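You operate a simulated robot arm through the tools that you are given. There is no shell and no other tool. Be economical: measure what you need, move in short steps, check, and stop when the job is done.

You run a simulated robot arm. Do the job below in one go: nothing can be reset, and whatever is moved stays where it is left.

## Task
Punch the pink paper set for filing and staple its corner.
Fine: punch stop at the blue mark, set up to the stop, one stroke; then up to the stapler stop, one stroke; that stop ends at its orange mark.

The check looks at the end state, three seconds after you hand in, the way a careful person would. Anything else that was tipped, shoved, dropped, spilled or broken makes it a failure.

## Robot
A 7-joint arm with a two-finger parallel gripper on a trunk, on a base that drives. Base frame: it is fixed to the floor where the robot stands at the start and does not move with it; the origin is under the middle of the robot, x ahead of it, y to its left, z up. Lengths are in m, angles in rad, forces in N, time in s.
With the tool pointing down near the work surface it reaches from about 0.38 to 0.88 m from the robot's upright axis, wherever it stands. Its first joint turns from -2.897 to 2.897 rad. Places, roughly: cream paper set, pink paper set [2, 0.5, 1]; punch lever [1.7, 0.2, 0.9]; punch stop [1.8, 0, 0.8]; punch table [1.7, 0.1, 0.8]; stapler arm [2, 0.4, 0.9]; stapler stop [2, 0.3, 0.8]; stapler table [1.9, 0.4, 0.8]. Payload 3.43 kg.
The TCP is the grasp point between the finger pads, 0.034 m short of the fingertips. In the tool frame z runs along the fingers and y along their closing line. Largest opening 0.128 m; finger width 0.024, thickness 0.012; the body of the gripper, 0.048 by 0.13 m, starts 0.096 m behind the TCP.
Orientation is that of the tool frame in the base frame, as [roll, pitch, yaw] about the fixed x, y, z axes, in that order (R = Rz(yaw) Ry(pitch) Rx(roll)). With the fingers straight down and closing along the base's y, the tool's x points along the base's -x, its y along +y and its z along -z.

## Interface
- The arm moves only by the tool drive_tool. Its argument "moves" is one flat list of numbers, 7 for each row, row after row: the shift along the base's x, y, z in m, then the turn, a rotation vector about the base's x, y, z in rad, then the gripper command, from -1 (shut) to 1 (fully open), values between in proportion. In form: [x, y, z, rx, ry, rz, gripper, x, y, z, rx, ry, rz, gripper, ...]. A call has 1 to 12 rows; each row shifts and turns the commanded pose from where the row before left it. Each row takes 0.2 s and may step no farther than 0.05 m and 0.15 rad from the row before; otherwise, or with a gripper value out of range, the whole call is refused. Where a pose cannot be reached the arm comes as near as it can. A force on the tool above 40 N (or 10 N above the force at the start of the call, whichever is more), or a blocked arm, ends the call early, and 0.2 s more pass. The fingers move at their own pace (about 0.153 m/s each) and stop on an object; they squeeze with about 36 N. The grip force told is the motor's: it shows also when the fingers shut on nothing. Time passes only in rows, and 0.2 s behind the last, so rows that do not move let the fingers close. It gives the time, the measured TCP pose, the force on the tool (base axes), the opening and the grip force at its end, in the units of the frame above (readings bear some noise), with the torque about the TCP (base axes, N m) and any sound that the robot's microphone picked up.
- Cameras (640 x 400 px; columns grow to the right, rows downward): "scene" is now at [0.1884, -0.0082, 1.5773]; the picture's right is [-0.18, -0.98, 0.00], its down [-0.57, 0.10, -0.81] and it looks along [0.80, -0.14, -0.58] (base axes); focal length 267 px, centre (320, 200). "wrist" rides on the gripper at [0.076, -0.011, -0.16] in the tool frame; the picture's right is [0.15, 0.99, 0.00], its down [-0.88, 0.13, -0.46] and it looks along [-0.45, 0.07, 0.89] (tool axes); focal length 234 px, centre (320, 200). There is no depth. A picture from a camera that has moved, and an enlarged one, comes with that camera's place and axes in the base frame and with its lens. The place of the scene camera against the robot may be out by one fixed shift of up to 0.012 m in any direction.
- get_image(camera): a new picture of that camera. The clock stands still meanwhile.
- base_move(legs): drives the robot by 1 to 6 legs, each [ahead, turn to the left] in m and rad, along the robot's own axes; the way and the turn of a leg run together, so that a leg with both is an arc; at most 1.5 m and 3.142 rad a leg. The arm and the cameras ride along, it lands a little off, and it stops where it bumps. It gives what a move gives.
- pan_tilt(pan, tilt): turns the head with the scene camera to pan (to the left, within 2.304 rad either way) and tilt (down, from -0.506 to 1.204), counted from straight ahead of the robot. It gives what a move gives.
- inspect(camera, box): a new picture of the part [left, top, right, bottom] of that camera's present view, enlarged. The clock stands still meanwhile.
- finish_job(): hands the job in; it is judged then, once.

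Go step by step. Nothing tells you exact positions but the pictures and the camera data: compare them with the known pose of the tool, close in by small moves and look again before you grip or let go. The budget is 120 turns and 78 pictures, counting those below and the enlarged ones. Unless the task says otherwise, let go and move clear before handing in, and close with one line.

The tools are called by a JSON object that holds its "method" and its "body". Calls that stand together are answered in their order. drive_tool: Moves the arm, as the interface text tells. Its arguments: {"type":"object","properties":{"moves":{"type":"array","items":{"type":"number"}}},"required":["moves"]} The other tools are called the same way: base_move (legs) drives the base; pan_tilt (pan, tilt) turns the head that bears the scene camera; get_image (camera) takes a picture; inspect (camera, box) takes an enlarged picture of a part of a camera's view; finish_job () hands the job in.

At the start:

```text
clock: 0.0
eef_pos: [0.7627, -0.1232, 1.0941]
ee_rot: [-3.14, -0.001, 3.141]
contact_force: [-0.3, -0.4, 0.4]
ft_torque: [0.0, 0.0, -0.02]
gripper_width: 0.128
finger_force: 0.1
robot x, y, heading: [0.0009, 0.002, -0.003]
head pan, tilt: [-0.176, 0.621]
```

scene: 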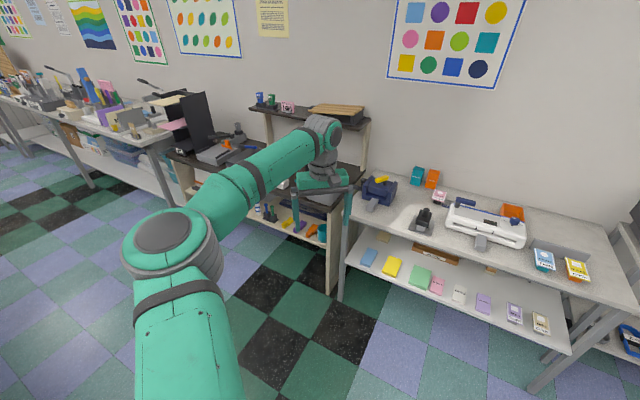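
wrist: 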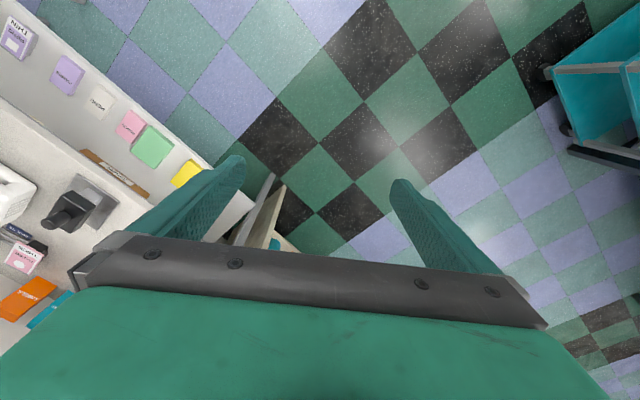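

The work bench seems to be the dark desk behind the arm, near columns 180–330. I'll inspect it enlarged to plan the drive.

{"method": "inspect", "body": {"camera": "scene", "box": [140, 70, 380, 220]}}

```text
2.67 times, centred on (260, 145) of scene
camera zoom: at [0.1884, -0.0082, 1.5773], right [-0.18, -0.98, 0.0], down [-0.57, 0.1, -0.81], along [0.8, -0.14, -0.58], focal length 711 px, centre (480, 347)
```

zoom: 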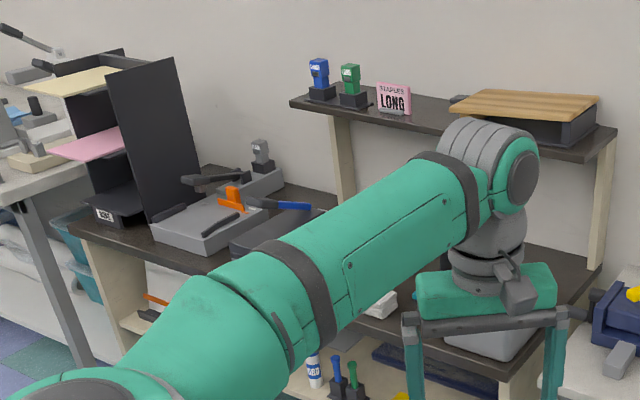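

The bench holds a paper rack (cream on top, pink below), stapler station with orange stop, punch behind the arm. I retract the arm to the right for the view.

{"method": "drive_tool", "body": {"moves": [-0.04, -0.03, 0.0, 0, 0, 0, 1, -0.04, -0.03, 0.0, 0, 0, 0, 1, -0.04, -0.03, 0.0, 0, 0, 0, 1, -0.04, -0.03, 0.0, 0, 0, 0, 1, -0.04, -0.03, 0.0, 0, 0, 0, 1, -0.02, -0.045, 0.0, 0, 0, 0, 1, -0.02, -0.045, 0.0, 0, 0, 0, 1, -0.02, -0.045, 0.0, 0, 0, 0, 1, -0.02, -0.04, 0.0, 0, 0, 0, 1]}}

{"method": "pan_tilt", "body": {"pan": 0.1, "tilt": 0.5}}

{"method": "get_image", "body": {"camera": "scene"}}

```text
clock: 2.0
eef_pos: [0.4826, -0.4465, 1.0938]
ee_rot: [-3.141, -0.001, -3.141]
contact_force: [-0.1, 1.4, 0.2]
ft_torque: [-0.03, 0.05, 0.01]
gripper_width: 0.1277
finger_force: 0.1
robot x, y, heading: [-0.0013, -0.0019, -0.004]
head pan, tilt: [-0.176, 0.621]
```

```text
clock: 2.8
eef_pos: [0.4816, -0.4472, 1.0942]
ee_rot: [3.14, -0.002, -3.14]
contact_force: [-0.6, 0.4, 0.0]
ft_torque: [-0.02, 0.01, 0.01]
gripper_width: 0.1277
finger_force: 0.1
robot x, y, heading: [-0.0032, -0.0027, 0.001]
head pan, tilt: [0.099, 0.499]
```

```text
74 pictures are left
camera scene: at [0.1925, 0.0161, 1.5882], right [0.1, -1.0, 0.0], down [-0.48, -0.05, -0.88], along [0.87, 0.09, -0.48], focal length 267 px, centre (320, 200)
```

scene: 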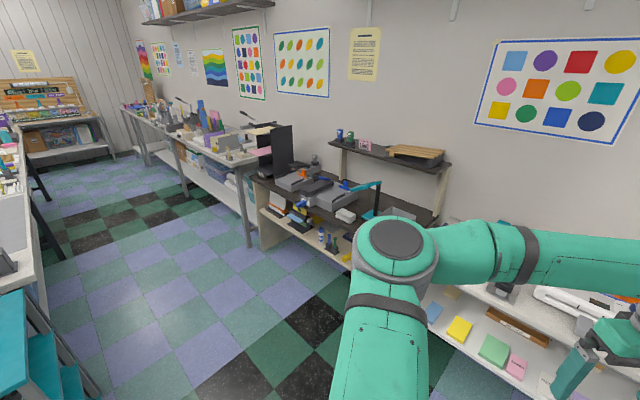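

{"method": "inspect", "body": {"camera": "scene", "box": [230, 110, 454, 250]}}

```text
2.86 times, centred on (342, 180) of scene
camera zoom: at [0.1925, 0.0161, 1.5882], right [0.1, -1.0, 0.0], down [-0.48, -0.05, -0.88], along [0.87, 0.09, -0.48], focal length 762 px, centre (257, 257)
```

zoom: 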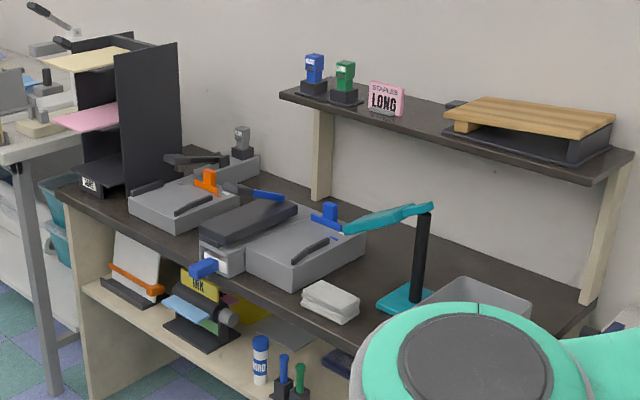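

The desk's front edge runs at roughly 50° and faces heading about −0.65. I raise and tuck the arm, then drive to stand in front of it.

{"method": "drive_tool", "body": {"moves": [-0.008, 0.04, 0.022, 0, 0, 0, 1, -0.008, 0.04, 0.022, 0, 0, 0, 1, -0.008, 0.04, 0.022, 0, 0, 0, 1, -0.008, 0.04, 0.022, 0, 0, 0, 1, -0.008, 0.04, 0.022, 0, 0, 0, 1, -0.008, 0.04, 0.022, 0, 0, 0, 1, -0.008, 0.04, 0.022, 0, 0, 0, 1, -0.008, 0.04, 0.022, 0, 0, 0, 1, -0.008, 0.04, 0.022, 0, 0, 0, 1, -0.008, 0.04, 0.022, 0, 0, 0, 1]}}

{"method": "base_move", "body": {"legs": [[0, 0.52], [1.2, 0], [0, -1.15]]}}

{"method": "pan_tilt", "body": {"pan": 0.1, "tilt": 0.75}}

{"method": "get_image", "body": {"camera": "scene"}}

{"method": "get_image", "body": {"camera": "wrist"}}

```text
clock: 5.0
eef_pos: [0.4014, -0.0475, 1.3141]
ee_rot: [3.141, 0.0, 3.14]
contact_force: [-0.2, -0.8, 0.1]
ft_torque: [0.05, 0.04, 0.0]
gripper_width: 0.1281
finger_force: 0.0
robot x, y, heading: [0.0033, 0.0006, 0.0]
head pan, tilt: [0.099, 0.499]
```

```text
clock: 15.9
eef_pos: [1.3362, 0.3201, 1.3143]
ee_rot: [-3.141, 0.0, 2.514]
contact_force: [-0.4, 0.9, -0.3]
ft_torque: [0.02, -0.02, 0.02]
gripper_width: 0.1279
finger_force: 0.0
robot x, y, heading: [1.0391, 0.5974, -0.627]
head pan, tilt: [0.099, 0.499]
```

```text
clock: 16.7
eef_pos: [1.3353, 0.3209, 1.3135]
ee_rot: [3.141, 0.0, 2.514]
contact_force: [0.5, 0.2, 0.0]
ft_torque: [0.0, -0.01, 0.02]
gripper_width: 0.1279
finger_force: 0.0
robot x, y, heading: [1.0399, 0.5956, -0.63]
head pan, tilt: [0.099, 0.75]
```

```text
72 pictures are left
camera scene: at [1.1928, 0.4984, 1.5663], right [-0.51, -0.86, 0.0], down [-0.59, 0.35, -0.73], along [0.63, -0.37, -0.68], focal length 267 px, centre (320, 200)
```

scene: 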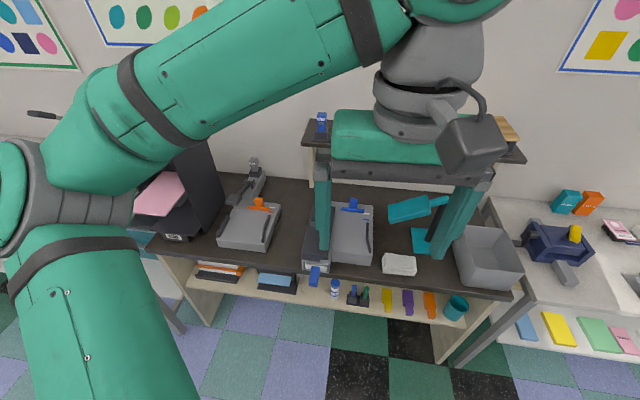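

```text
71 pictures are left
camera wrist: at [1.2694, 0.3567, 1.4747], right [0.46, 0.89, 0.0], down [0.79, -0.41, 0.46], along [0.4, -0.21, -0.89], focal length 234 px, centre (320, 200)
```

wrist: 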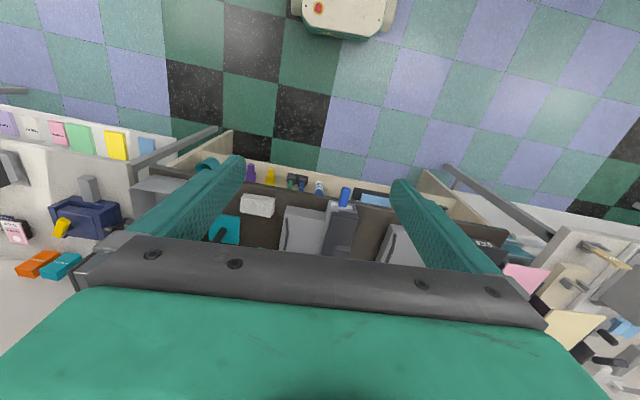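

The desk normal is heading ≈ −0.70, its edge about 0.67 m ahead. I shift the base left and forward.

{"method": "base_move", "body": {"legs": [[0, 0.605], [0.32, 0], [0, -0.68]]}}

{"method": "pan_tilt", "body": {"pan": 0.0, "tilt": 0.9}}

{"method": "get_image", "body": {"camera": "scene"}}

{"method": "get_image", "body": {"camera": "wrist"}}

```text
clock: 22.7
eef_pos: [1.6384, 0.2926, 1.3134]
ee_rot: [-3.141, 0.0, 2.444]
contact_force: [0.5, -0.7, 0.7]
ft_torque: [0.0, -0.01, -0.01]
gripper_width: 0.128
finger_force: 0.1
robot x, y, heading: [1.3589, 0.5904, -0.7]
head pan, tilt: [0.099, 0.75]
```

```text
clock: 23.4
eef_pos: [1.6373, 0.293, 1.3133]
ee_rot: [-3.141, -0.001, 2.446]
contact_force: [-0.7, -0.7, 0.2]
ft_torque: [0.01, 0.04, 0.0]
gripper_width: 0.1278
finger_force: 0.0
robot x, y, heading: [1.359, 0.5827, -0.705]
head pan, tilt: [0.0, 0.901]
```

```text
70 pictures are left
camera scene: at [1.4953, 0.4783, 1.5544], right [-0.65, -0.76, 0.0], down [-0.6, 0.51, -0.62], along [0.47, -0.4, -0.78], focal length 267 px, centre (320, 200)
```

scene: 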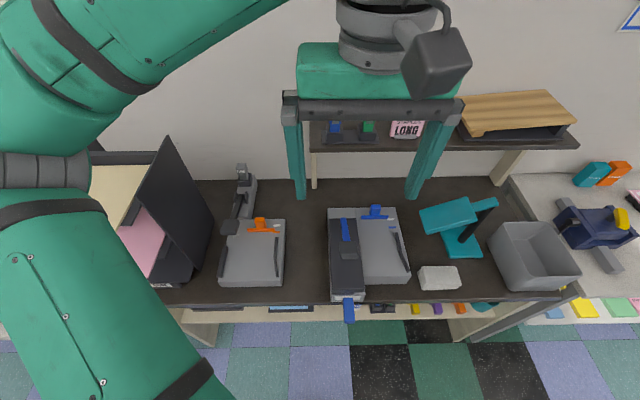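

```text
69 pictures are left
camera wrist: at [1.573, 0.3338, 1.4748], right [0.52, 0.85, 0.0], down [0.76, -0.47, 0.46], along [0.39, -0.24, -0.89], focal length 234 px, centre (320, 200)
```

wrist: 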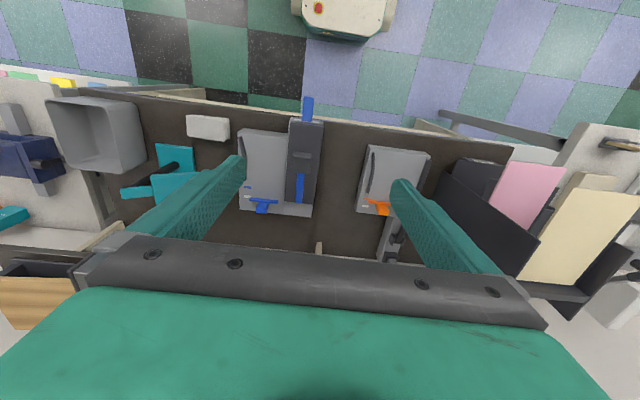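

Both stations are visible. I enlarge each for marks and mechanism.

{"method": "inspect", "body": {"camera": "scene", "box": [310, 190, 430, 330]}}

{"method": "inspect", "body": {"camera": "scene", "box": [90, 150, 300, 310]}}

```text
2.86 times, centred on (370, 260) of scene
camera zoom: at [1.4953, 0.4783, 1.5544], right [-0.65, -0.76, 0.0], down [-0.6, 0.51, -0.62], along [0.47, -0.4, -0.78], focal length 762 px, centre (177, 29)
```

zoom: 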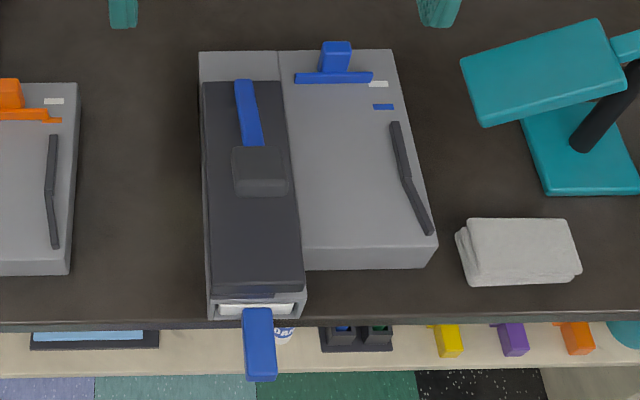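

```text
2.50 times, centred on (195, 230) of scene
camera zoom: at [1.4953, 0.4783, 1.5544], right [-0.65, -0.76, 0.0], down [-0.6, 0.51, -0.62], along [0.47, -0.4, -0.78], focal length 666 px, centre (632, 125)
```

zoom: 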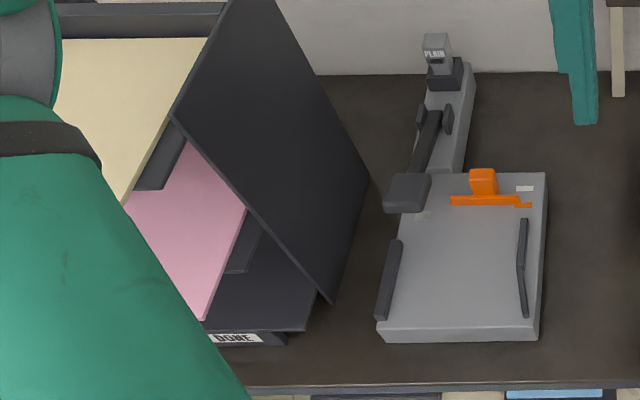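

I lower the wrist to look closely at the punch station.

{"method": "drive_tool", "body": {"moves": [-0.015, -0.015, -0.04, 0, 0, 0, 1, -0.015, -0.015, -0.04, 0, 0, 0, 1, -0.015, -0.015, -0.04, 0, 0, 0, 1, -0.015, -0.015, -0.04, 0, 0, 0, 1, -0.015, -0.015, -0.04, 0, 0, 0, 1]}}

{"method": "get_image", "body": {"camera": "wrist"}}

{"method": "get_image", "body": {"camera": "scene"}}

```text
clock: 24.6
eef_pos: [1.5617, 0.2177, 1.1135]
ee_rot: [-3.141, 0.001, 2.443]
contact_force: [-0.3, 0.4, 0.9]
ft_torque: [-0.05, 0.01, 0.0]
gripper_width: 0.1282
finger_force: 0.1
robot x, y, heading: [1.3607, 0.5894, -0.704]
head pan, tilt: [0.0, 0.901]
```

```text
66 pictures are left
camera wrist: at [1.4975, 0.2592, 1.2743], right [0.52, 0.85, 0.0], down [0.76, -0.47, 0.46], along [0.39, -0.24, -0.89], focal length 234 px, centre (320, 200)
```

wrist: 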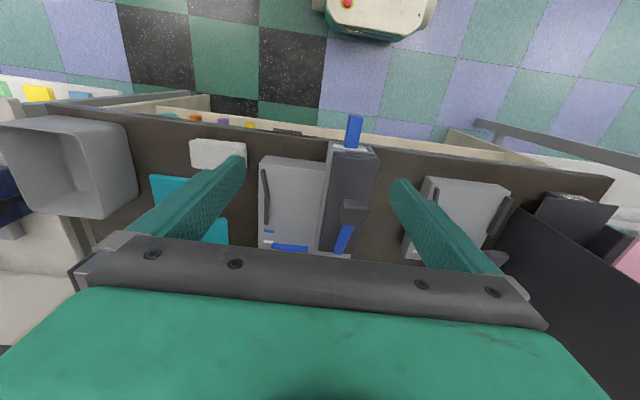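

```text
65 pictures are left
camera scene: at [1.4953, 0.4785, 1.5544], right [-0.65, -0.76, 0.0], down [-0.6, 0.51, -0.62], along [0.47, -0.4, -0.78], focal length 267 px, centre (320, 200)
```

scene: 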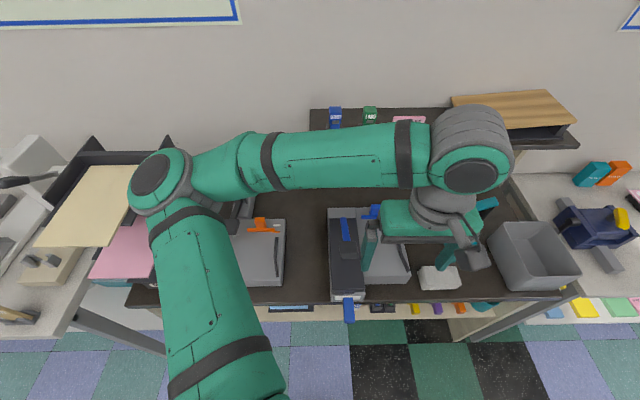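

{"method": "inspect", "body": {"camera": "wrist", "box": [240, 110, 400, 270]}}

{"method": "inspect", "body": {"camera": "scene", "box": [20, 130, 180, 310]}}

```text
2.50 times, centred on (320, 190) of wrist
camera zoom: at [1.4975, 0.2592, 1.2743], right [0.52, 0.85, 0.0], down [0.76, -0.47, 0.46], along [0.39, -0.24, -0.89], focal length 585 px, centre (320, 225)
```

zoom: 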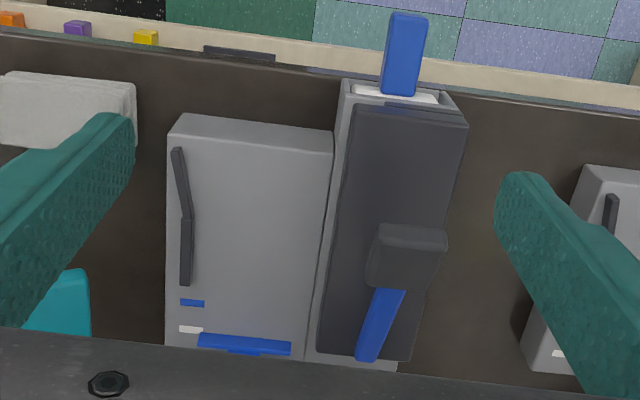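

```text
2.22 times, centred on (100, 220) of scene
camera zoom: at [1.4953, 0.4785, 1.5544], right [-0.65, -0.76, 0.0], down [-0.6, 0.51, -0.62], along [0.47, -0.4, -0.78], focal length 592 px, centre (809, 156)
```

zoom: 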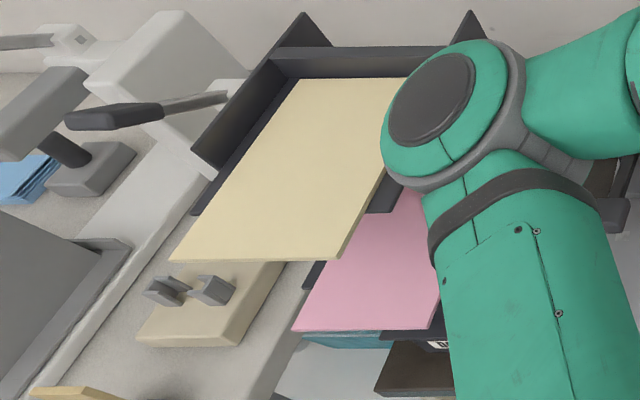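

The punch lever hinges at the back with a dark press pad; the stop slides with white/blue marks at its right. I hover over the punch stop to see it closely.

{"method": "drive_tool", "body": {"moves": [0.0227, -0.0273, -0.02, 0, 0, 0, -0.1, 0.0227, -0.0273, -0.02, 0, 0, 0, -0.1, 0.0227, -0.0273, -0.02, 0, 0, 0, -0.1, 0.0227, -0.0273, -0.02, 0, 0, 0, -0.1, 0.0227, -0.0273, -0.02, 0, 0, 0, -0.1, 0.0227, -0.0273, -0.02, 0, 0, 0, -0.1]}}

{"method": "inspect", "body": {"camera": "wrist", "box": [200, 60, 440, 240]}}

```text
clock: 26.0
eef_pos: [1.6981, 0.0537, 0.9951]
ee_rot: [3.141, 0.001, 2.444]
contact_force: [0.3, -0.8, -0.4]
ft_torque: [-0.03, -0.01, 0.0]
gripper_width: 0.0573
finger_force: 0.0
robot x, y, heading: [1.3594, 0.5847, -0.698]
head pan, tilt: [0.0, 0.901]
```

```text
2.22 times, centred on (320, 150) of wrist
camera zoom: at [1.6339, 0.0943, 1.155], right [0.52, 0.85, 0.0], down [0.76, -0.47, 0.46], along [0.39, -0.24, -0.89], focal length 520 px, centre (320, 311)
```

zoom: 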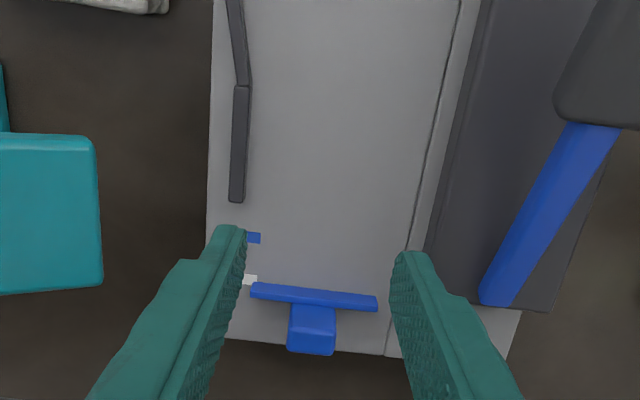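

The bar's front face sits at the white mark; the blue mark is about 29 mm nearer me. I move above the stop's knob to pinch it.

{"method": "drive_tool", "body": {"moves": [0.022, -0.0152, 0.0, 0, 0, 0, -0.1, 0.022, -0.0152, 0.0, 0, 0, 0, -0.1, 0.022, -0.0153, 0.0, 0, 0, 0, -0.1, 0, 0, -0.03, 0, 0, 0, -0.1, 0, 0, -0.03, 0, 0, 0, -0.1]}}

{"method": "inspect", "body": {"camera": "wrist", "box": [200, 60, 440, 240]}}

{"method": "inspect", "body": {"camera": "scene", "box": [280, 100, 440, 320]}}

```text
clock: 27.2
eef_pos: [1.7634, 0.0083, 0.9338]
ee_rot: [3.141, 0.0, 2.443]
contact_force: [0.1, -0.9, -0.1]
ft_torque: [-0.02, 0.01, 0.03]
gripper_width: 0.0577
finger_force: 0.0
robot x, y, heading: [1.3613, 0.5852, -0.703]
head pan, tilt: [0.0, 0.901]
```

```text
2.22 times, centred on (320, 150) of wrist
camera zoom: at [1.6996, 0.049, 1.0943], right [0.52, 0.85, 0.0], down [0.76, -0.47, 0.46], along [0.39, -0.24, -0.89], focal length 520 px, centre (320, 311)
```

zoom: 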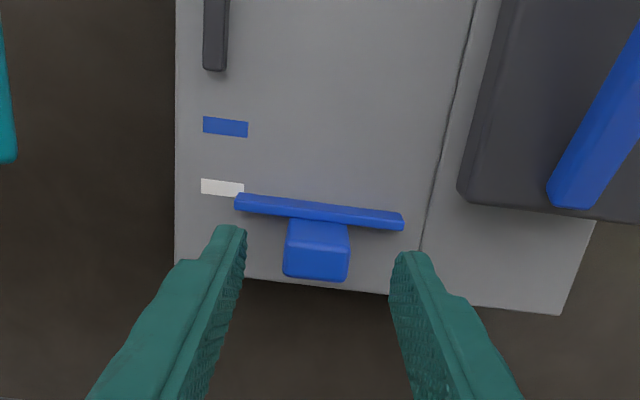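

```text
1.82 times, centred on (360, 210) of scene
camera zoom: at [1.4952, 0.4784, 1.5543], right [-0.65, -0.76, 0.0], down [-0.6, 0.51, -0.62], along [0.47, -0.4, -0.78], focal length 485 px, centre (247, 182)
```

zoom: 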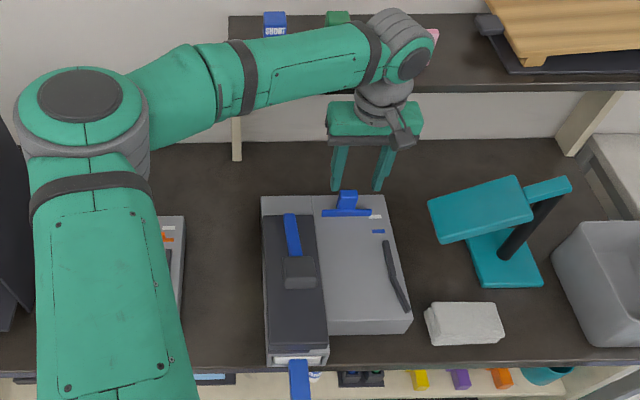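

The table top is at z≈0.815 and the knob is about 15 mm ahead of the TCP. I shift and lower partway, then check.

{"method": "drive_tool", "body": {"moves": [0.0125, -0.0098, 0.0, 0, 0, 0, -0.1, 0, 0, -0.025, 0, 0, 0, -0.1, 0, 0, -0.025, 0, 0, 0, -0.1]}}

{"method": "inspect", "body": {"camera": "wrist", "box": [220, 60, 420, 210]}}

```text
clock: 28.0
eef_pos: [1.777, -0.002, 0.8852]
ee_rot: [-3.141, 0.001, 2.444]
contact_force: [0.0, 0.7, -0.4]
ft_torque: [-0.02, 0.0, 0.01]
gripper_width: 0.0574
finger_force: 0.1
robot x, y, heading: [1.3618, 0.5892, -0.694]
head pan, tilt: [0.0, 0.901]
```

```text
2.67 times, centred on (320, 135) of wrist
camera zoom: at [1.7122, 0.0391, 1.0448], right [0.52, 0.85, 0.0], down [0.76, -0.47, 0.46], along [0.39, -0.24, -0.89], focal length 624 px, centre (320, 373)
```

zoom: 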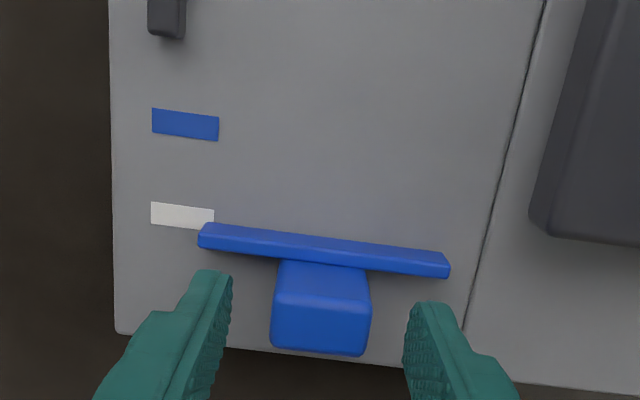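

Fingers straddle the knob well. I lower 24 mm and close.

{"method": "drive_tool", "body": {"moves": [0, 0, -0.012, 0, 0, 0, -0.1, 0, 0, -0.012, 0, 0, 0, -0.1, 0, 0, 0, 0, 0, 0, -0.5, 0, 0, 0, 0, 0, 0, -1, 0, 0, 0, 0, 0, 0, -1]}}

{"method": "inspect", "body": {"camera": "wrist", "box": [220, 60, 420, 210]}}

```text
clock: 28.8
eef_pos: [1.7785, -0.0029, 0.8632]
ee_rot: [-3.139, 0.005, 2.445]
contact_force: [-2.3, -0.5, 7.4]
ft_torque: [-0.06, 0.18, -0.07]
gripper_width: 0.0333
finger_force: 1.3
robot x, y, heading: [1.3633, 0.5885, -0.703]
head pan, tilt: [0.0, 0.901]
stopped in row 3: the force on the tool passed its limit at 45 N (the readings are from after the stop); the commanded pose is now the measured one
```

```text
2.67 times, centred on (320, 135) of wrist
camera zoom: at [1.7138, 0.0385, 1.0244], right [0.52, 0.85, 0.0], down [0.76, -0.46, 0.46], along [0.39, -0.24, -0.89], focal length 624 px, centre (320, 373)
```

zoom: 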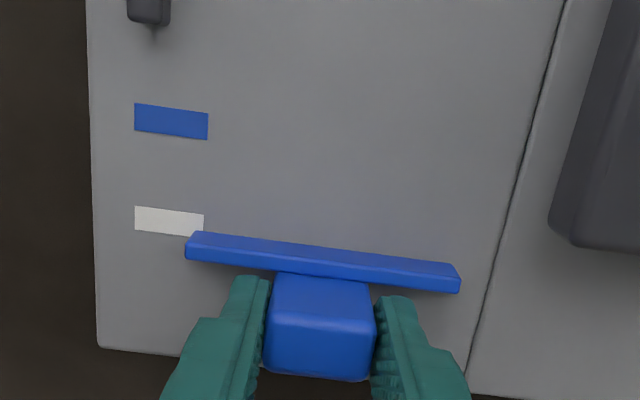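

The tips touched the table (top ≈ 0.828). I lift 4 mm and close on the knob.

{"method": "drive_tool", "body": {"moves": [0, 0, 0.005, 0, 0, 0, -0.5, 0, 0, 0, 0, 0, 0, -1, 0, 0, 0, 0, 0, 0, -1]}}

```text
clock: 29.6
eef_pos: [1.7772, -0.0035, 0.8673]
ee_rot: [3.141, 0.003, 2.444]
contact_force: [-9.5, -11.1, -20.8]
ft_torque: [-0.47, -0.25, 0.52]
gripper_width: 0.0313
finger_force: 45.2
robot x, y, heading: [1.3621, 0.5837, -0.702]
head pan, tilt: [0.0, 0.901]
```

Gripped. I slide the stop toward the robot in small steps along the desk's depth (heading −0.68), then look.

{"method": "drive_tool", "body": {"moves": [-0.0078, 0.0063, 0, 0, 0, 0, -1, -0.0078, 0.0063, 0, 0, 0, 0, -1, 0, 0, 0, 0, 0, 0, -1]}}

{"method": "inspect", "body": {"camera": "wrist", "box": [220, 60, 420, 210]}}

```text
clock: 30.1
eef_pos: [1.7716, 0.003, 0.8668]
ee_rot: [-3.14, 0.008, 2.445]
contact_force: [-3.0, -4.7, -8.2]
ft_torque: [0.18, -0.72, 0.78]
gripper_width: 0.031
finger_force: 45.4
robot x, y, heading: [1.36, 0.5899, -0.701]
head pan, tilt: [0.0, 0.901]
stopped in row 2: the force on the tool passed its limit at 40 N (the readings are from after the stop); the commanded pose is now the measured one
```

```text
2.67 times, centred on (320, 135) of wrist
camera zoom: at [1.7062, 0.044, 1.0277], right [0.52, 0.85, 0.0], down [0.76, -0.46, 0.46], along [0.39, -0.24, -0.89], focal length 624 px, centre (320, 373)
```

zoom: 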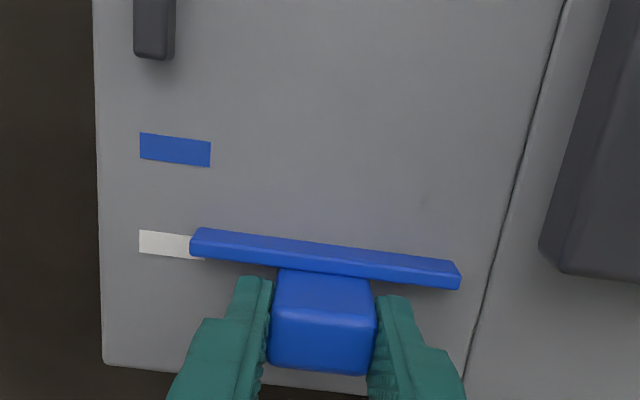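

It slides with noticeable friction. I continue with smaller steps.

{"method": "drive_tool", "body": {"moves": [-0.0031, 0.0025, 0, 0, 0, 0, -1, -0.0031, 0.0025, 0, 0, 0, 0, -1, -0.0031, 0.0025, 0, 0, 0, 0, -1, -0.0031, 0.0025, 0, 0, 0, 0, -1]}}

{"method": "inspect", "body": {"camera": "wrist", "box": [220, 60, 420, 210]}}

```text
clock: 31.1
eef_pos: [1.7588, 0.0121, 0.8681]
ee_rot: [-3.14, 0.007, 2.443]
contact_force: [-4.4, -9.0, -12.6]
ft_torque: [-0.36, -1.38, 0.58]
gripper_width: 0.0311
finger_force: 45.1
robot x, y, heading: [1.3614, 0.5878, -0.699]
head pan, tilt: [0.0, 0.901]
```

```text
2.67 times, centred on (320, 135) of wrist
camera zoom: at [1.6939, 0.0541, 1.0278], right [0.52, 0.85, 0.0], down [0.76, -0.46, 0.46], along [0.39, -0.24, -0.89], focal length 624 px, centre (320, 373)
```

zoom: 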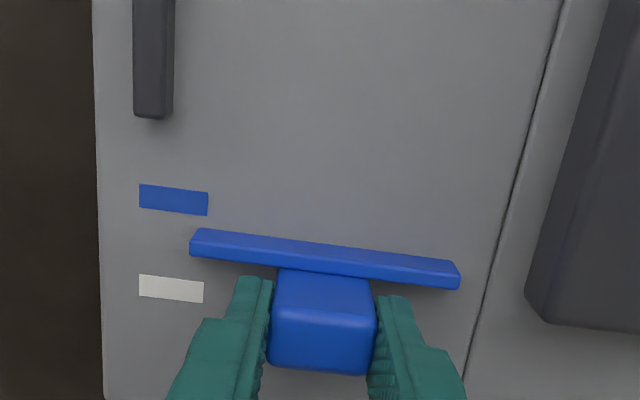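

The bar's front face is ~9.5 mm behind the blue mark's middle. I slide 10.5 mm more.

{"method": "drive_tool", "body": {"moves": [-0.0027, 0.0022, 0, 0, 0, 0, -1, -0.0027, 0.0022, 0, 0, 0, 0, -1, -0.0027, 0.0022, 0, 0, 0, 0, -1, 0, 0, 0, 0, 0, 0, -1]}}

{"method": "inspect", "body": {"camera": "wrist", "box": [220, 60, 420, 210]}}

```text
clock: 32.0
eef_pos: [1.7512, 0.0201, 0.8686]
ee_rot: [-3.14, 0.007, 2.443]
contact_force: [-6.9, -10.3, -18.3]
ft_torque: [-0.18, -1.11, 0.58]
gripper_width: 0.0313
finger_force: 45.3
robot x, y, heading: [1.3587, 0.5863, -0.702]
head pan, tilt: [0.0, 0.901]
```

```text
2.67 times, centred on (320, 135) of wrist
camera zoom: at [1.6858, 0.0608, 1.0279], right [0.52, 0.85, 0.0], down [0.76, -0.46, 0.46], along [0.39, -0.24, -0.89], focal length 624 px, centre (320, 373)
```

zoom: 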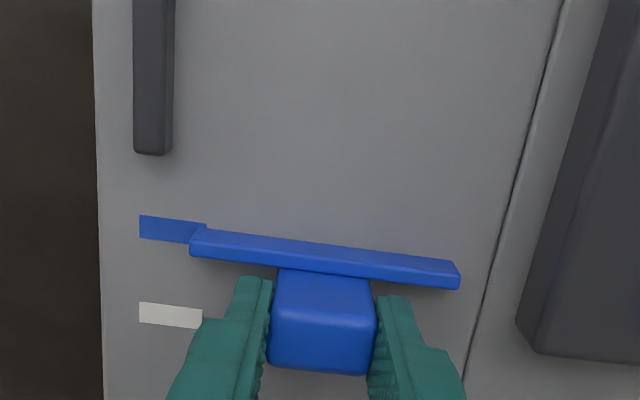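

Front face is at the mark's middle. A 1 mm nudge more, then release and look.

{"method": "drive_tool", "body": {"moves": [-0.001, 0.0008, 0, 0, 0, 0, -1, 0, 0, 0, 0, 0, 0, -0.4, 0, 0, 0, 0, 0, 0, -0.1, 0, 0, 0.04, 0, 0, 0, -0.1, 0, 0, 0.04, 0, 0, 0, -0.1]}}

{"method": "inspect", "body": {"camera": "wrist", "box": [220, 60, 420, 210]}}

```text
clock: 33.2
eef_pos: [1.7499, 0.0202, 0.9487]
ee_rot: [-3.141, 0.008, 2.447]
contact_force: [0.5, 0.1, 0.7]
ft_torque: [0.01, 0.02, -0.01]
gripper_width: 0.0575
finger_force: 0.0
robot x, y, heading: [1.36, 0.5887, -0.702]
head pan, tilt: [0.0, 0.901]
```

```text
2.67 times, centred on (320, 135) of wrist
camera zoom: at [1.6852, 0.0617, 1.1084], right [0.52, 0.85, 0.0], down [0.76, -0.46, 0.46], along [0.39, -0.24, -0.89], focal length 624 px, centre (320, 373)
```

zoom: 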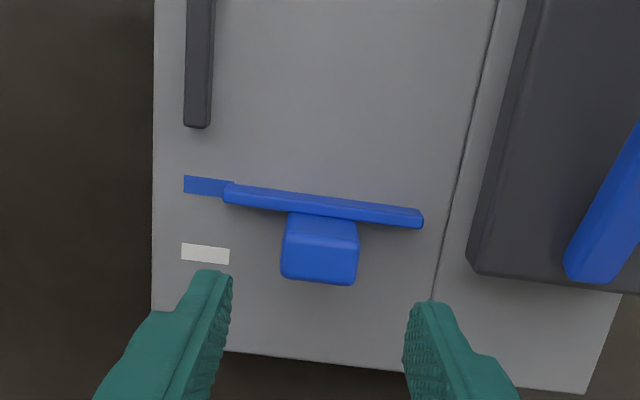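

The punch stop sits on the blue mark. Now I move over to view the stapler station.

{"method": "drive_tool", "body": {"moves": [-0.0229, 0.0193, 0.04, 0, 0, 0, -0.1, -0.0229, 0.0193, 0.03, 0, 0, 0, -0.1, 0.0311, 0.0369, 0, 0, 0, 0, -0.1, 0.0311, 0.0369, 0, 0, 0, 0, -0.1, 0.0311, 0.0369, 0, 0, 0, 0, -0.1, 0.0311, 0.0369, 0, 0, 0, 0, -0.1, 0.0311, 0.0369, 0, 0, 0, 0, -0.1, 0.0311, 0.0369, 0, 0, 0, 0, -0.1, 0.0311, 0.0369, 0, 0, 0, 0, -0.1, 0.0311, 0.0369, 0, 0, 0, 0, -0.1]}}

{"method": "inspect", "body": {"camera": "wrist", "box": [200, 60, 440, 240]}}

{"method": "get_image", "body": {"camera": "scene"}}

```text
clock: 35.5
eef_pos: [1.9546, 0.3535, 1.0185]
ee_rot: [-3.14, 0.006, 2.445]
contact_force: [-0.9, 0.4, -0.3]
ft_torque: [0.06, -0.01, -0.01]
gripper_width: 0.0577
finger_force: 0.0
robot x, y, heading: [1.3616, 0.5868, -0.701]
head pan, tilt: [0.0, 0.901]
```

```text
2.22 times, centred on (320, 150) of wrist
camera zoom: at [1.8888, 0.3953, 1.1783], right [0.52, 0.85, 0.0], down [0.76, -0.46, 0.46], along [0.39, -0.24, -0.89], focal length 520 px, centre (320, 311)
```

zoom: 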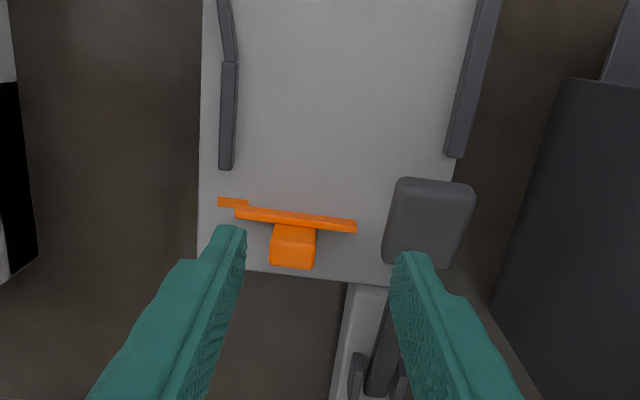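

```text
52 pictures are left
camera scene: at [1.4951, 0.4779, 1.5543], right [-0.65, -0.76, 0.0], down [-0.6, 0.51, -0.62], along [0.47, -0.4, -0.78], focal length 267 px, centre (320, 200)
```

scene: 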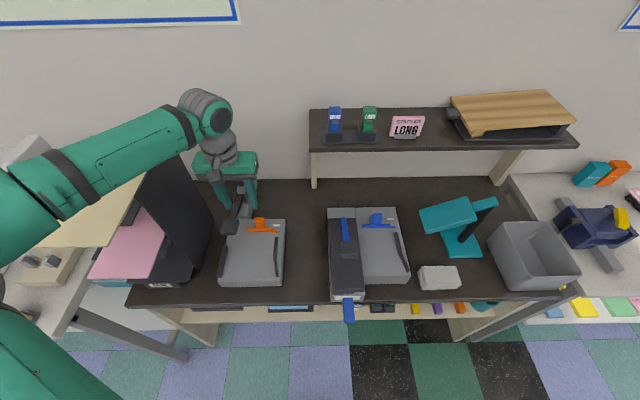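

The stapler stop already sits with its front face at the orange mark. By the same measure the punch stop is ~3 mm past the blue mark's middle, so I go back to correct it.

{"method": "drive_tool", "body": {"moves": [-0.0311, -0.0369, 0, 0, 0, 0, -0.1, -0.0311, -0.0369, 0, 0, 0, 0, -0.1, -0.0311, -0.0369, 0, 0, 0, 0, -0.1, -0.0311, -0.0369, 0, 0, 0, 0, -0.1, -0.0311, -0.0369, 0, 0, 0, 0, -0.1, -0.0311, -0.0369, 0, 0, 0, 0, -0.1, -0.0311, -0.0369, 0, 0, 0, 0, -0.1, -0.0311, -0.0369, 0, 0, 0, 0, -0.1, 0.0229, -0.0193, -0.03, 0, 0, 0, -0.1, 0.0229, -0.0193, -0.04, 0, 0, 0, -0.1, 0, 0, -0.04, 0, 0, 0, -0.1]}}

{"method": "inspect", "body": {"camera": "wrist", "box": [240, 70, 360, 160]}}

```text
clock: 37.9
eef_pos: [1.7504, 0.0192, 0.9093]
ee_rot: [-3.14, 0.009, 2.446]
contact_force: [1.0, 0.2, 0.6]
ft_torque: [-0.05, -0.05, 0.0]
gripper_width: 0.0575
finger_force: 0.1
robot x, y, heading: [1.3599, 0.5868, -0.711]
head pan, tilt: [0.0, 0.901]
```

```text
4.44 times, centred on (300, 115) of wrist
camera zoom: at [1.6857, 0.0607, 1.0682], right [0.52, 0.85, 0.0], down [0.76, -0.46, 0.46], along [0.39, -0.24, -0.89], focal length 1041 px, centre (409, 578)
```

zoom: 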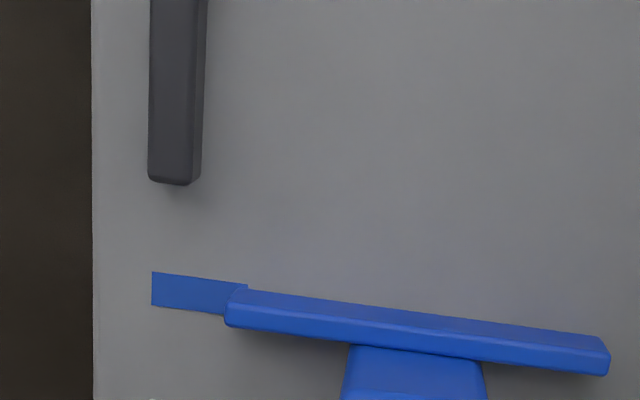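

{"method": "drive_tool", "body": {"moves": [0, 0, -0.02, 0, 0, 0, -0.1, 0, 0, -0.02, 0, 0, 0, -0.1, 0, 0, 0, 0, 0, 0, -0.6, 0, 0, 0, 0, 0, 0, -1, 0, 0, 0, 0, 0, 0, -1]}}

{"method": "drive_tool", "body": {"moves": [0.0012, -0.001, 0, 0, 0, 0, -1, 0.0012, -0.001, 0, 0, 0, 0, -1, 0, 0, 0, 0, 0, 0, -1]}}

{"method": "inspect", "body": {"camera": "wrist", "box": [240, 70, 360, 160]}}

```text
clock: 39.0
eef_pos: [1.751, 0.0198, 0.8678]
ee_rot: [-3.14, 0.008, 2.445]
contact_force: [-1.6, -2.1, -0.5]
ft_torque: [0.46, -0.59, 0.76]
gripper_width: 0.0313
finger_force: 45.0
robot x, y, heading: [1.3603, 0.5879, -0.703]
head pan, tilt: [0.0, 0.901]
```

```text
clock: 39.9
eef_pos: [1.7524, 0.0173, 0.8672]
ee_rot: [-3.14, 0.007, 2.446]
contact_force: [-0.5, -0.4, -7.8]
ft_torque: [0.02, -0.13, 0.58]
gripper_width: 0.0314
finger_force: 44.8
robot x, y, heading: [1.3589, 0.591, -0.703]
head pan, tilt: [0.0, 0.901]
```

```text
4.44 times, centred on (300, 115) of wrist
camera zoom: at [1.6873, 0.0594, 1.0276], right [0.52, 0.85, 0.0], down [0.76, -0.46, 0.46], along [0.39, -0.24, -0.89], focal length 1041 px, centre (409, 578)
```

zoom: 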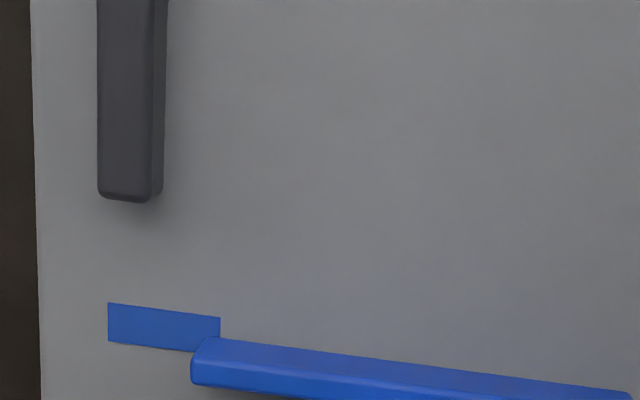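

The bar's front face is now at the middle of the blue mark. Release, rise and draw back, then back the base 0.17 m for horizontal-gripper work.

{"method": "drive_tool", "body": {"moves": [0, 0, 0, 0, 0, 0, -0.4, 0, 0, 0, 0, 0, 0, -0.1, 0, 0, 0.04, 0, 0, 0, -0.1, 0, 0, 0.04, 0, 0, 0, -0.1, 0, 0, 0.04, 0, 0, 0, -0.1, -0.03, 0.025, 0.03, 0, 0, 0, -0.1, -0.03, 0.025, 0.03, 0, 0, 0, -0.1, -0.03, 0.025, 0.03, 0, 0, 0, -0.1, -0.03, 0.025, 0.0, 0, 0, 0, -0.1, -0.03, 0.025, 0.0, 0, 0, 0, -0.1]}}

{"method": "base_move", "body": {"legs": [[-0.17, 0.02]]}}

{"method": "get_image", "body": {"camera": "wrist"}}

```text
clock: 42.0
eef_pos: [1.604, 0.143, 1.0777]
ee_rot: [-3.141, 0.007, 2.445]
contact_force: [-0.4, -0.6, -0.7]
ft_torque: [-0.02, -0.02, 0.0]
gripper_width: 0.0576
finger_force: 0.1
robot x, y, heading: [1.3607, 0.5857, -0.705]
head pan, tilt: [0.0, 0.901]
```

```text
clock: 43.5
eef_pos: [1.4788, 0.2564, 1.0776]
ee_rot: [-3.14, 0.006, 2.464]
contact_force: [-0.3, 0.4, -0.1]
ft_torque: [0.04, 0.01, 0.01]
gripper_width: 0.0578
finger_force: 0.1
robot x, y, heading: [1.2262, 0.6928, -0.68]
head pan, tilt: [0.0, 0.901]
```

```text
49 pictures are left
camera wrist: at [1.414, 0.297, 1.2376], right [0.51, 0.86, 0.0], down [0.77, -0.45, 0.46], along [0.4, -0.24, -0.89], focal length 234 px, centre (320, 200)
```

wrist: 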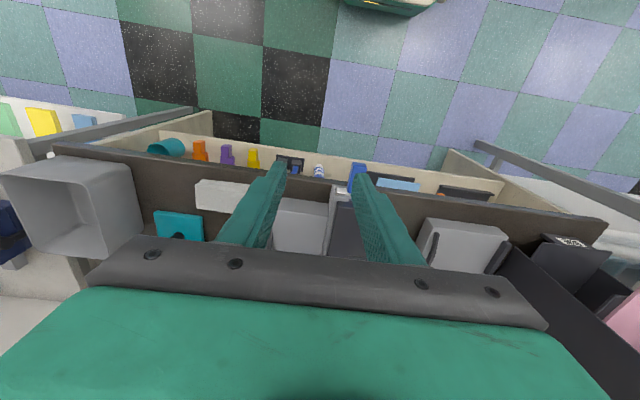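

Base is now aligned with the desk (heading −0.68). I move left in front of the rack with pitch-up to a horizontal tool to follow.

{"method": "drive_tool", "body": {"moves": [0.0302, 0.0373, 0, 0, 0, 0, -0.1, 0.0302, 0.0373, 0, 0, 0, 0, -0.1, 0.0302, 0.0373, 0, 0, 0, 0, -0.1, 0.0302, 0.0373, 0, 0, 0, 0, -0.1, 0.0302, 0.0373, 0, 0, 0, 0, -0.1, 0.0302, 0.0373, 0, 0, 0, 0, -0.1, 0.0302, 0.0373, 0, 0, 0, 0, -0.1, 0.0302, 0.0373, 0, 0, 0, 0, -0.1, 0.0302, 0.0373, 0, 0, 0, 0, -0.1, 0.0302, 0.0373, 0, 0, 0, 0, -0.1, 0.0302, 0.0373, 0, 0, 0, 0, -0.1, 0.0302, 0.0373, 0, 0, 0, 0, -0.1]}}

{"method": "drive_tool", "body": {"moves": [0.0, 0.0, 0, -0.0943, -0.1166, 0, -0.1, 0.0, 0.0, 0, -0.0943, -0.1166, 0, -0.1, 0.0, 0.0, 0, -0.0943, -0.1166, 0, -0.1, 0.0, 0.0, 0, -0.0943, -0.1166, 0, -0.1, 0.0, 0.0, 0, -0.0943, -0.1166, 0, -0.1, 0.0, 0.0, 0, -0.0943, -0.1166, 0, -0.1, 0.0, 0.0, 0, -0.0943, -0.1166, 0, -0.1, 0.0, 0.0, 0, -0.0943, -0.1166, 0, -0.1, 0.0, 0.0, 0, -0.0943, -0.1166, 0, -0.1, 0.0, 0.0, 0, -0.0943, -0.1166, 0, -0.1]}}

{"method": "get_image", "body": {"camera": "wrist"}}

{"method": "get_image", "body": {"camera": "scene"}}

```text
clock: 46.1
eef_pos: [1.8422, 0.7057, 1.0769]
ee_rot: [-3.138, 0.007, 2.464]
contact_force: [-1.1, -0.1, 0.0]
ft_torque: [0.0, 0.03, -0.02]
gripper_width: 0.0575
finger_force: 0.1
robot x, y, heading: [1.2312, 0.695, -0.682]
head pan, tilt: [0.0, 0.901]
```

```text
clock: 48.3
eef_pos: [1.8424, 0.704, 1.078]
ee_rot: [-3.1, 1.511, 2.501]
contact_force: [-0.4, -0.2, 0.1]
ft_torque: [-0.01, -0.01, -0.01]
gripper_width: 0.0577
finger_force: 0.2
robot x, y, heading: [1.2328, 0.6979, -0.684]
head pan, tilt: [0.0, 0.901]
```

```text
48 pictures are left
camera wrist: at [1.7086, 0.7992, 1.013], right [0.62, 0.77, -0.15], down [-0.23, 0.36, 0.91], along [0.75, -0.52, 0.4], focal length 234 px, centre (320, 200)
```

wrist: 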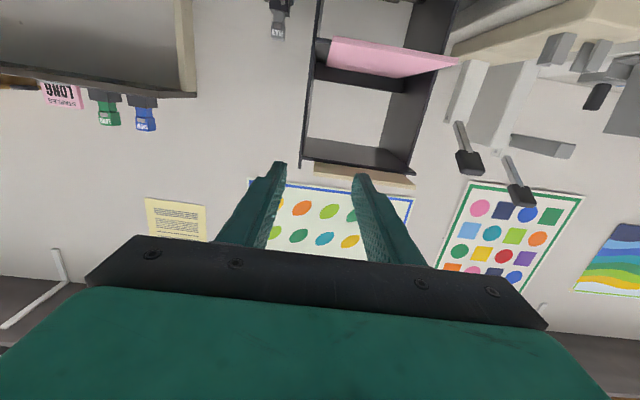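

```text
47 pictures are left
camera scene: at [1.3659, 0.5908, 1.5544], right [-0.63, -0.78, 0.0], down [-0.61, 0.49, -0.62], along [0.48, -0.39, -0.78], focal length 267 px, centre (320, 200)
```

scene: 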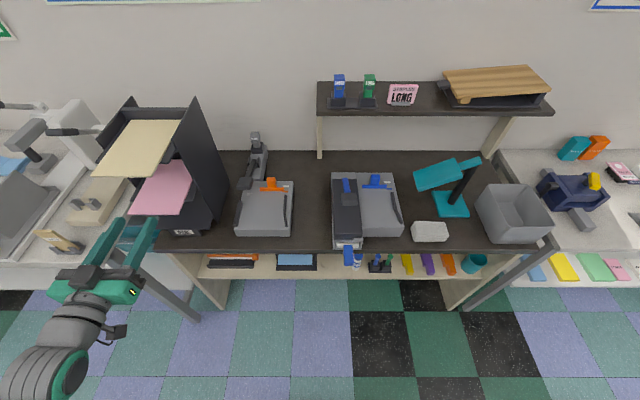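

The view is clear: pink front edge at about U≈1.13 (0.14 m beyond the TCP along the desk normal), z≈0.947. Now roll the gripper so it closes vertically, camera on the right.

{"method": "drive_tool", "body": {"moves": [0, 0, 0, -0.0377, -0.0467, 0, -0.1, 0, 0, 0, -0.1166, 0.0943, 0, -0.1, 0, 0, 0, -0.1166, 0.0943, 0, -0.1, 0, 0, 0, -0.1166, 0.0943, 0, -0.1, 0, 0, 0, -0.1166, 0.0943, 0, -0.1, 0, 0, 0, -0.1166, 0.0943, 0, -0.1, 0, 0, 0, -0.1166, 0.0943, 0, -0.1, 0, 0, 0, -0.1166, 0.0943, 0, -0.1, 0, 0, 0, -0.1166, 0.0943, 0, -0.1, 0, 0, 0, -0.1166, 0.0943, 0, -0.1, 0, 0, 0, -0.1166, 0.0943, 0, -0.1, 0, 0, 0, -0.0544, 0.044, 0, -0.1]}}

{"method": "get_image", "body": {"camera": "wrist"}}

```text
clock: 50.9
eef_pos: [1.8424, 0.7043, 1.0776]
ee_rot: [-1.569, -0.003, -2.255]
contact_force: [0.2, -0.7, 1.0]
ft_torque: [0.02, -0.02, 0.02]
gripper_width: 0.0577
finger_force: 0.1
robot x, y, heading: [1.2241, 0.6981, -0.681]
head pan, tilt: [0.0, 0.901]
```

```text
46 pictures are left
camera wrist: at [1.6715, 0.7471, 1.0897], right [-0.09, -0.12, -0.99], down [0.2, 0.97, -0.13], along [0.97, -0.21, -0.07], focal length 234 px, centre (320, 200)
```

wrist: 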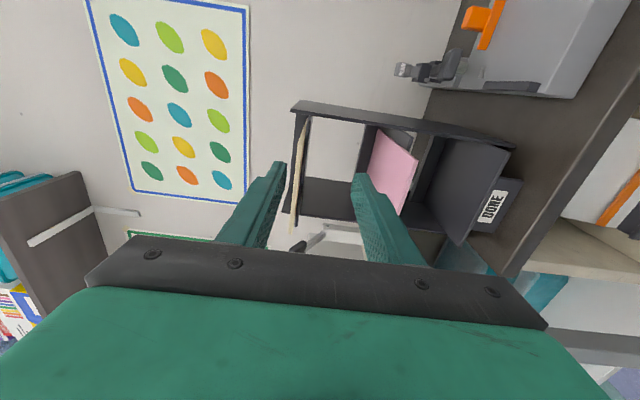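

Orientation is right: tool along the desk normal, closing vertically; pink comes out at z≈0.95, right corner V≈1.706. I move level and centred in front of it.

{"method": "drive_tool", "body": {"moves": [0.0155, 0.0192, -0.042, 0, 0, 0, -0.1, 0.0155, 0.0192, -0.042, 0, 0, 0, -0.1, 0.0155, 0.0192, -0.041, 0, 0, 0, -0.3, 0, 0, 0, 0, 0, 0, -0.3]}}

{"method": "get_image", "body": {"camera": "wrist"}}

{"method": "inspect", "body": {"camera": "scene", "box": [60, 90, 260, 290]}}

```text
clock: 51.9
eef_pos: [1.8886, 0.7616, 0.9533]
ee_rot: [-1.569, -0.003, -2.256]
contact_force: [-0.4, 0.6, 0.1]
ft_torque: [0.02, 0.0, 0.03]
gripper_width: 0.0449
finger_force: 0.0
robot x, y, heading: [1.2278, 0.6989, -0.684]
head pan, tilt: [0.0, 0.901]
```

```text
45 pictures are left
camera wrist: at [1.7183, 0.8043, 0.965], right [-0.09, -0.12, -0.99], down [0.2, 0.97, -0.13], along [0.97, -0.21, -0.07], focal length 234 px, centre (320, 200)
```

wrist: 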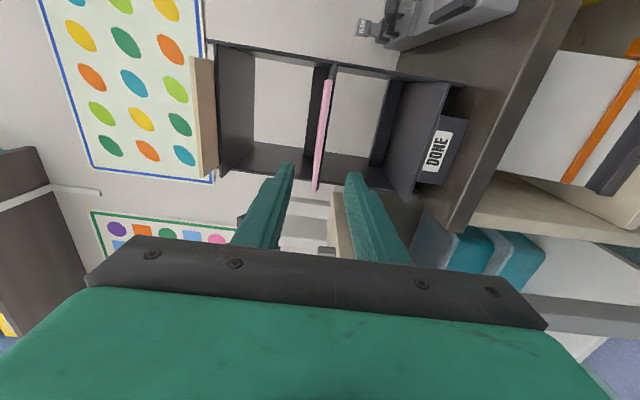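

```text
2.00 times, centred on (160, 190) of scene
camera zoom: at [1.3659, 0.5908, 1.5544], right [-0.63, -0.78, 0.0], down [-0.61, 0.49, -0.62], along [0.48, -0.39, -0.78], focal length 533 px, centre (640, 220)
```

zoom: 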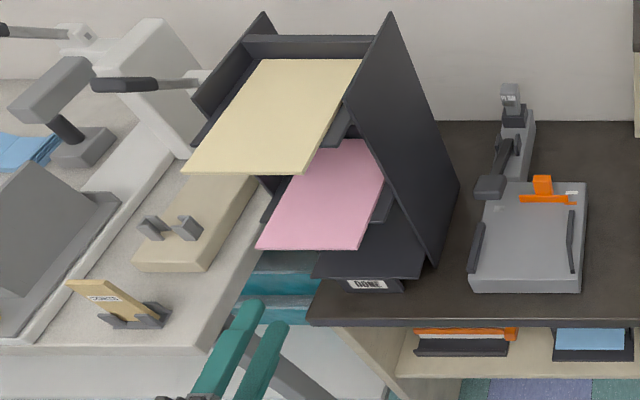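

Pink spans V 1.703–1.842 at z≈0.952, front at U≈1.13; TCP is nearly centred. I advance 0.14 m with a 45 mm opening.

{"method": "drive_tool", "body": {"moves": [0.0241, -0.0268, -0.001, 0, 0, 0, -0.3, 0.0272, -0.022, 0, 0, 0, 0, -0.3, 0.0272, -0.022, 0, 0, 0, 0, -0.3, 0.0272, -0.022, 0, 0, 0, 0, -0.3]}}

{"method": "get_image", "body": {"camera": "wrist"}}

{"method": "inspect", "body": {"camera": "scene", "box": [60, 90, 260, 290]}}

```text
clock: 52.9
eef_pos: [1.9944, 0.6706, 0.9527]
ee_rot: [-1.57, -0.002, -2.253]
contact_force: [-0.2, -0.2, -0.5]
ft_torque: [-0.02, -0.03, 0.01]
gripper_width: 0.045
finger_force: 0.2
robot x, y, heading: [1.2271, 0.6983, -0.682]
head pan, tilt: [0.0, 0.901]
```

```text
43 pictures are left
camera wrist: at [1.8236, 0.7126, 0.9648], right [-0.09, -0.12, -0.99], down [0.2, 0.97, -0.13], along [0.98, -0.21, -0.07], focal length 234 px, centre (320, 200)
```

wrist: 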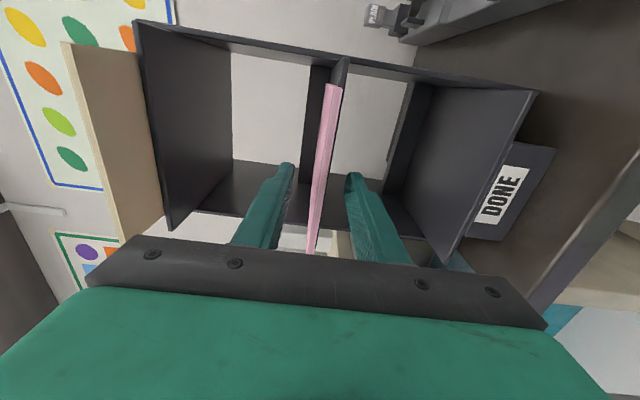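

```text
2.00 times, centred on (160, 190) of scene
camera zoom: at [1.3658, 0.5909, 1.5544], right [-0.63, -0.78, 0.0], down [-0.61, 0.49, -0.62], along [0.48, -0.39, -0.78], focal length 533 px, centre (640, 220)
```

zoom: 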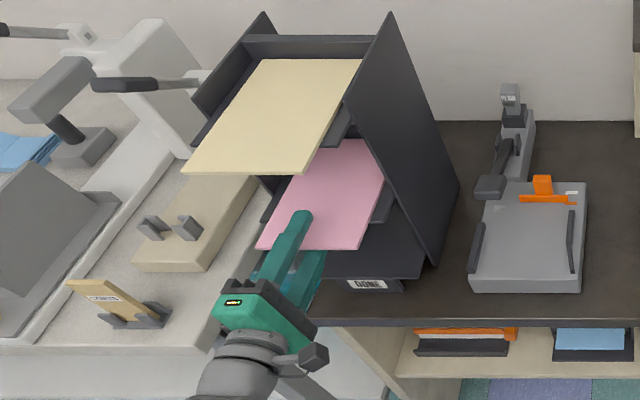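

Fingers straddle the paper. I back off 12 mm for a shallower grip (so the fingers clear the tables later), drop 3 mm and close.

{"method": "drive_tool", "body": {"moves": [-0.0093, 0.0075, -0.003, 0, 0, 0, -0.3, 0, 0, 0, 0, 0, 0, -0.7, 0, 0, 0, 0, 0, 0, -1, 0, 0, 0, 0, 0, 0, -1, 0, 0, 0, 0, 0, 0, -1]}}

{"method": "get_image", "body": {"camera": "wrist"}}

```text
clock: 54.1
eef_pos: [1.9846, 0.6771, 0.9523]
ee_rot: [-1.564, -0.001, -2.254]
contact_force: [2.4, -1.9, 25.9]
ft_torque: [-0.78, -1.0, -0.04]
gripper_width: 0.0051
finger_force: 36.0
robot x, y, heading: [1.228, 0.6953, -0.679]
head pan, tilt: [0.0, 0.901]
```

```text
41 pictures are left
camera wrist: at [1.8142, 0.7193, 0.9633], right [-0.09, -0.12, -0.99], down [0.2, 0.97, -0.13], along [0.98, -0.21, -0.06], focal length 234 px, centre (320, 200)
```

wrist: 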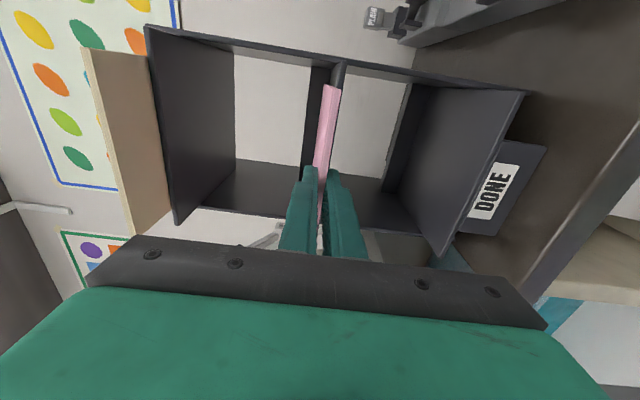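

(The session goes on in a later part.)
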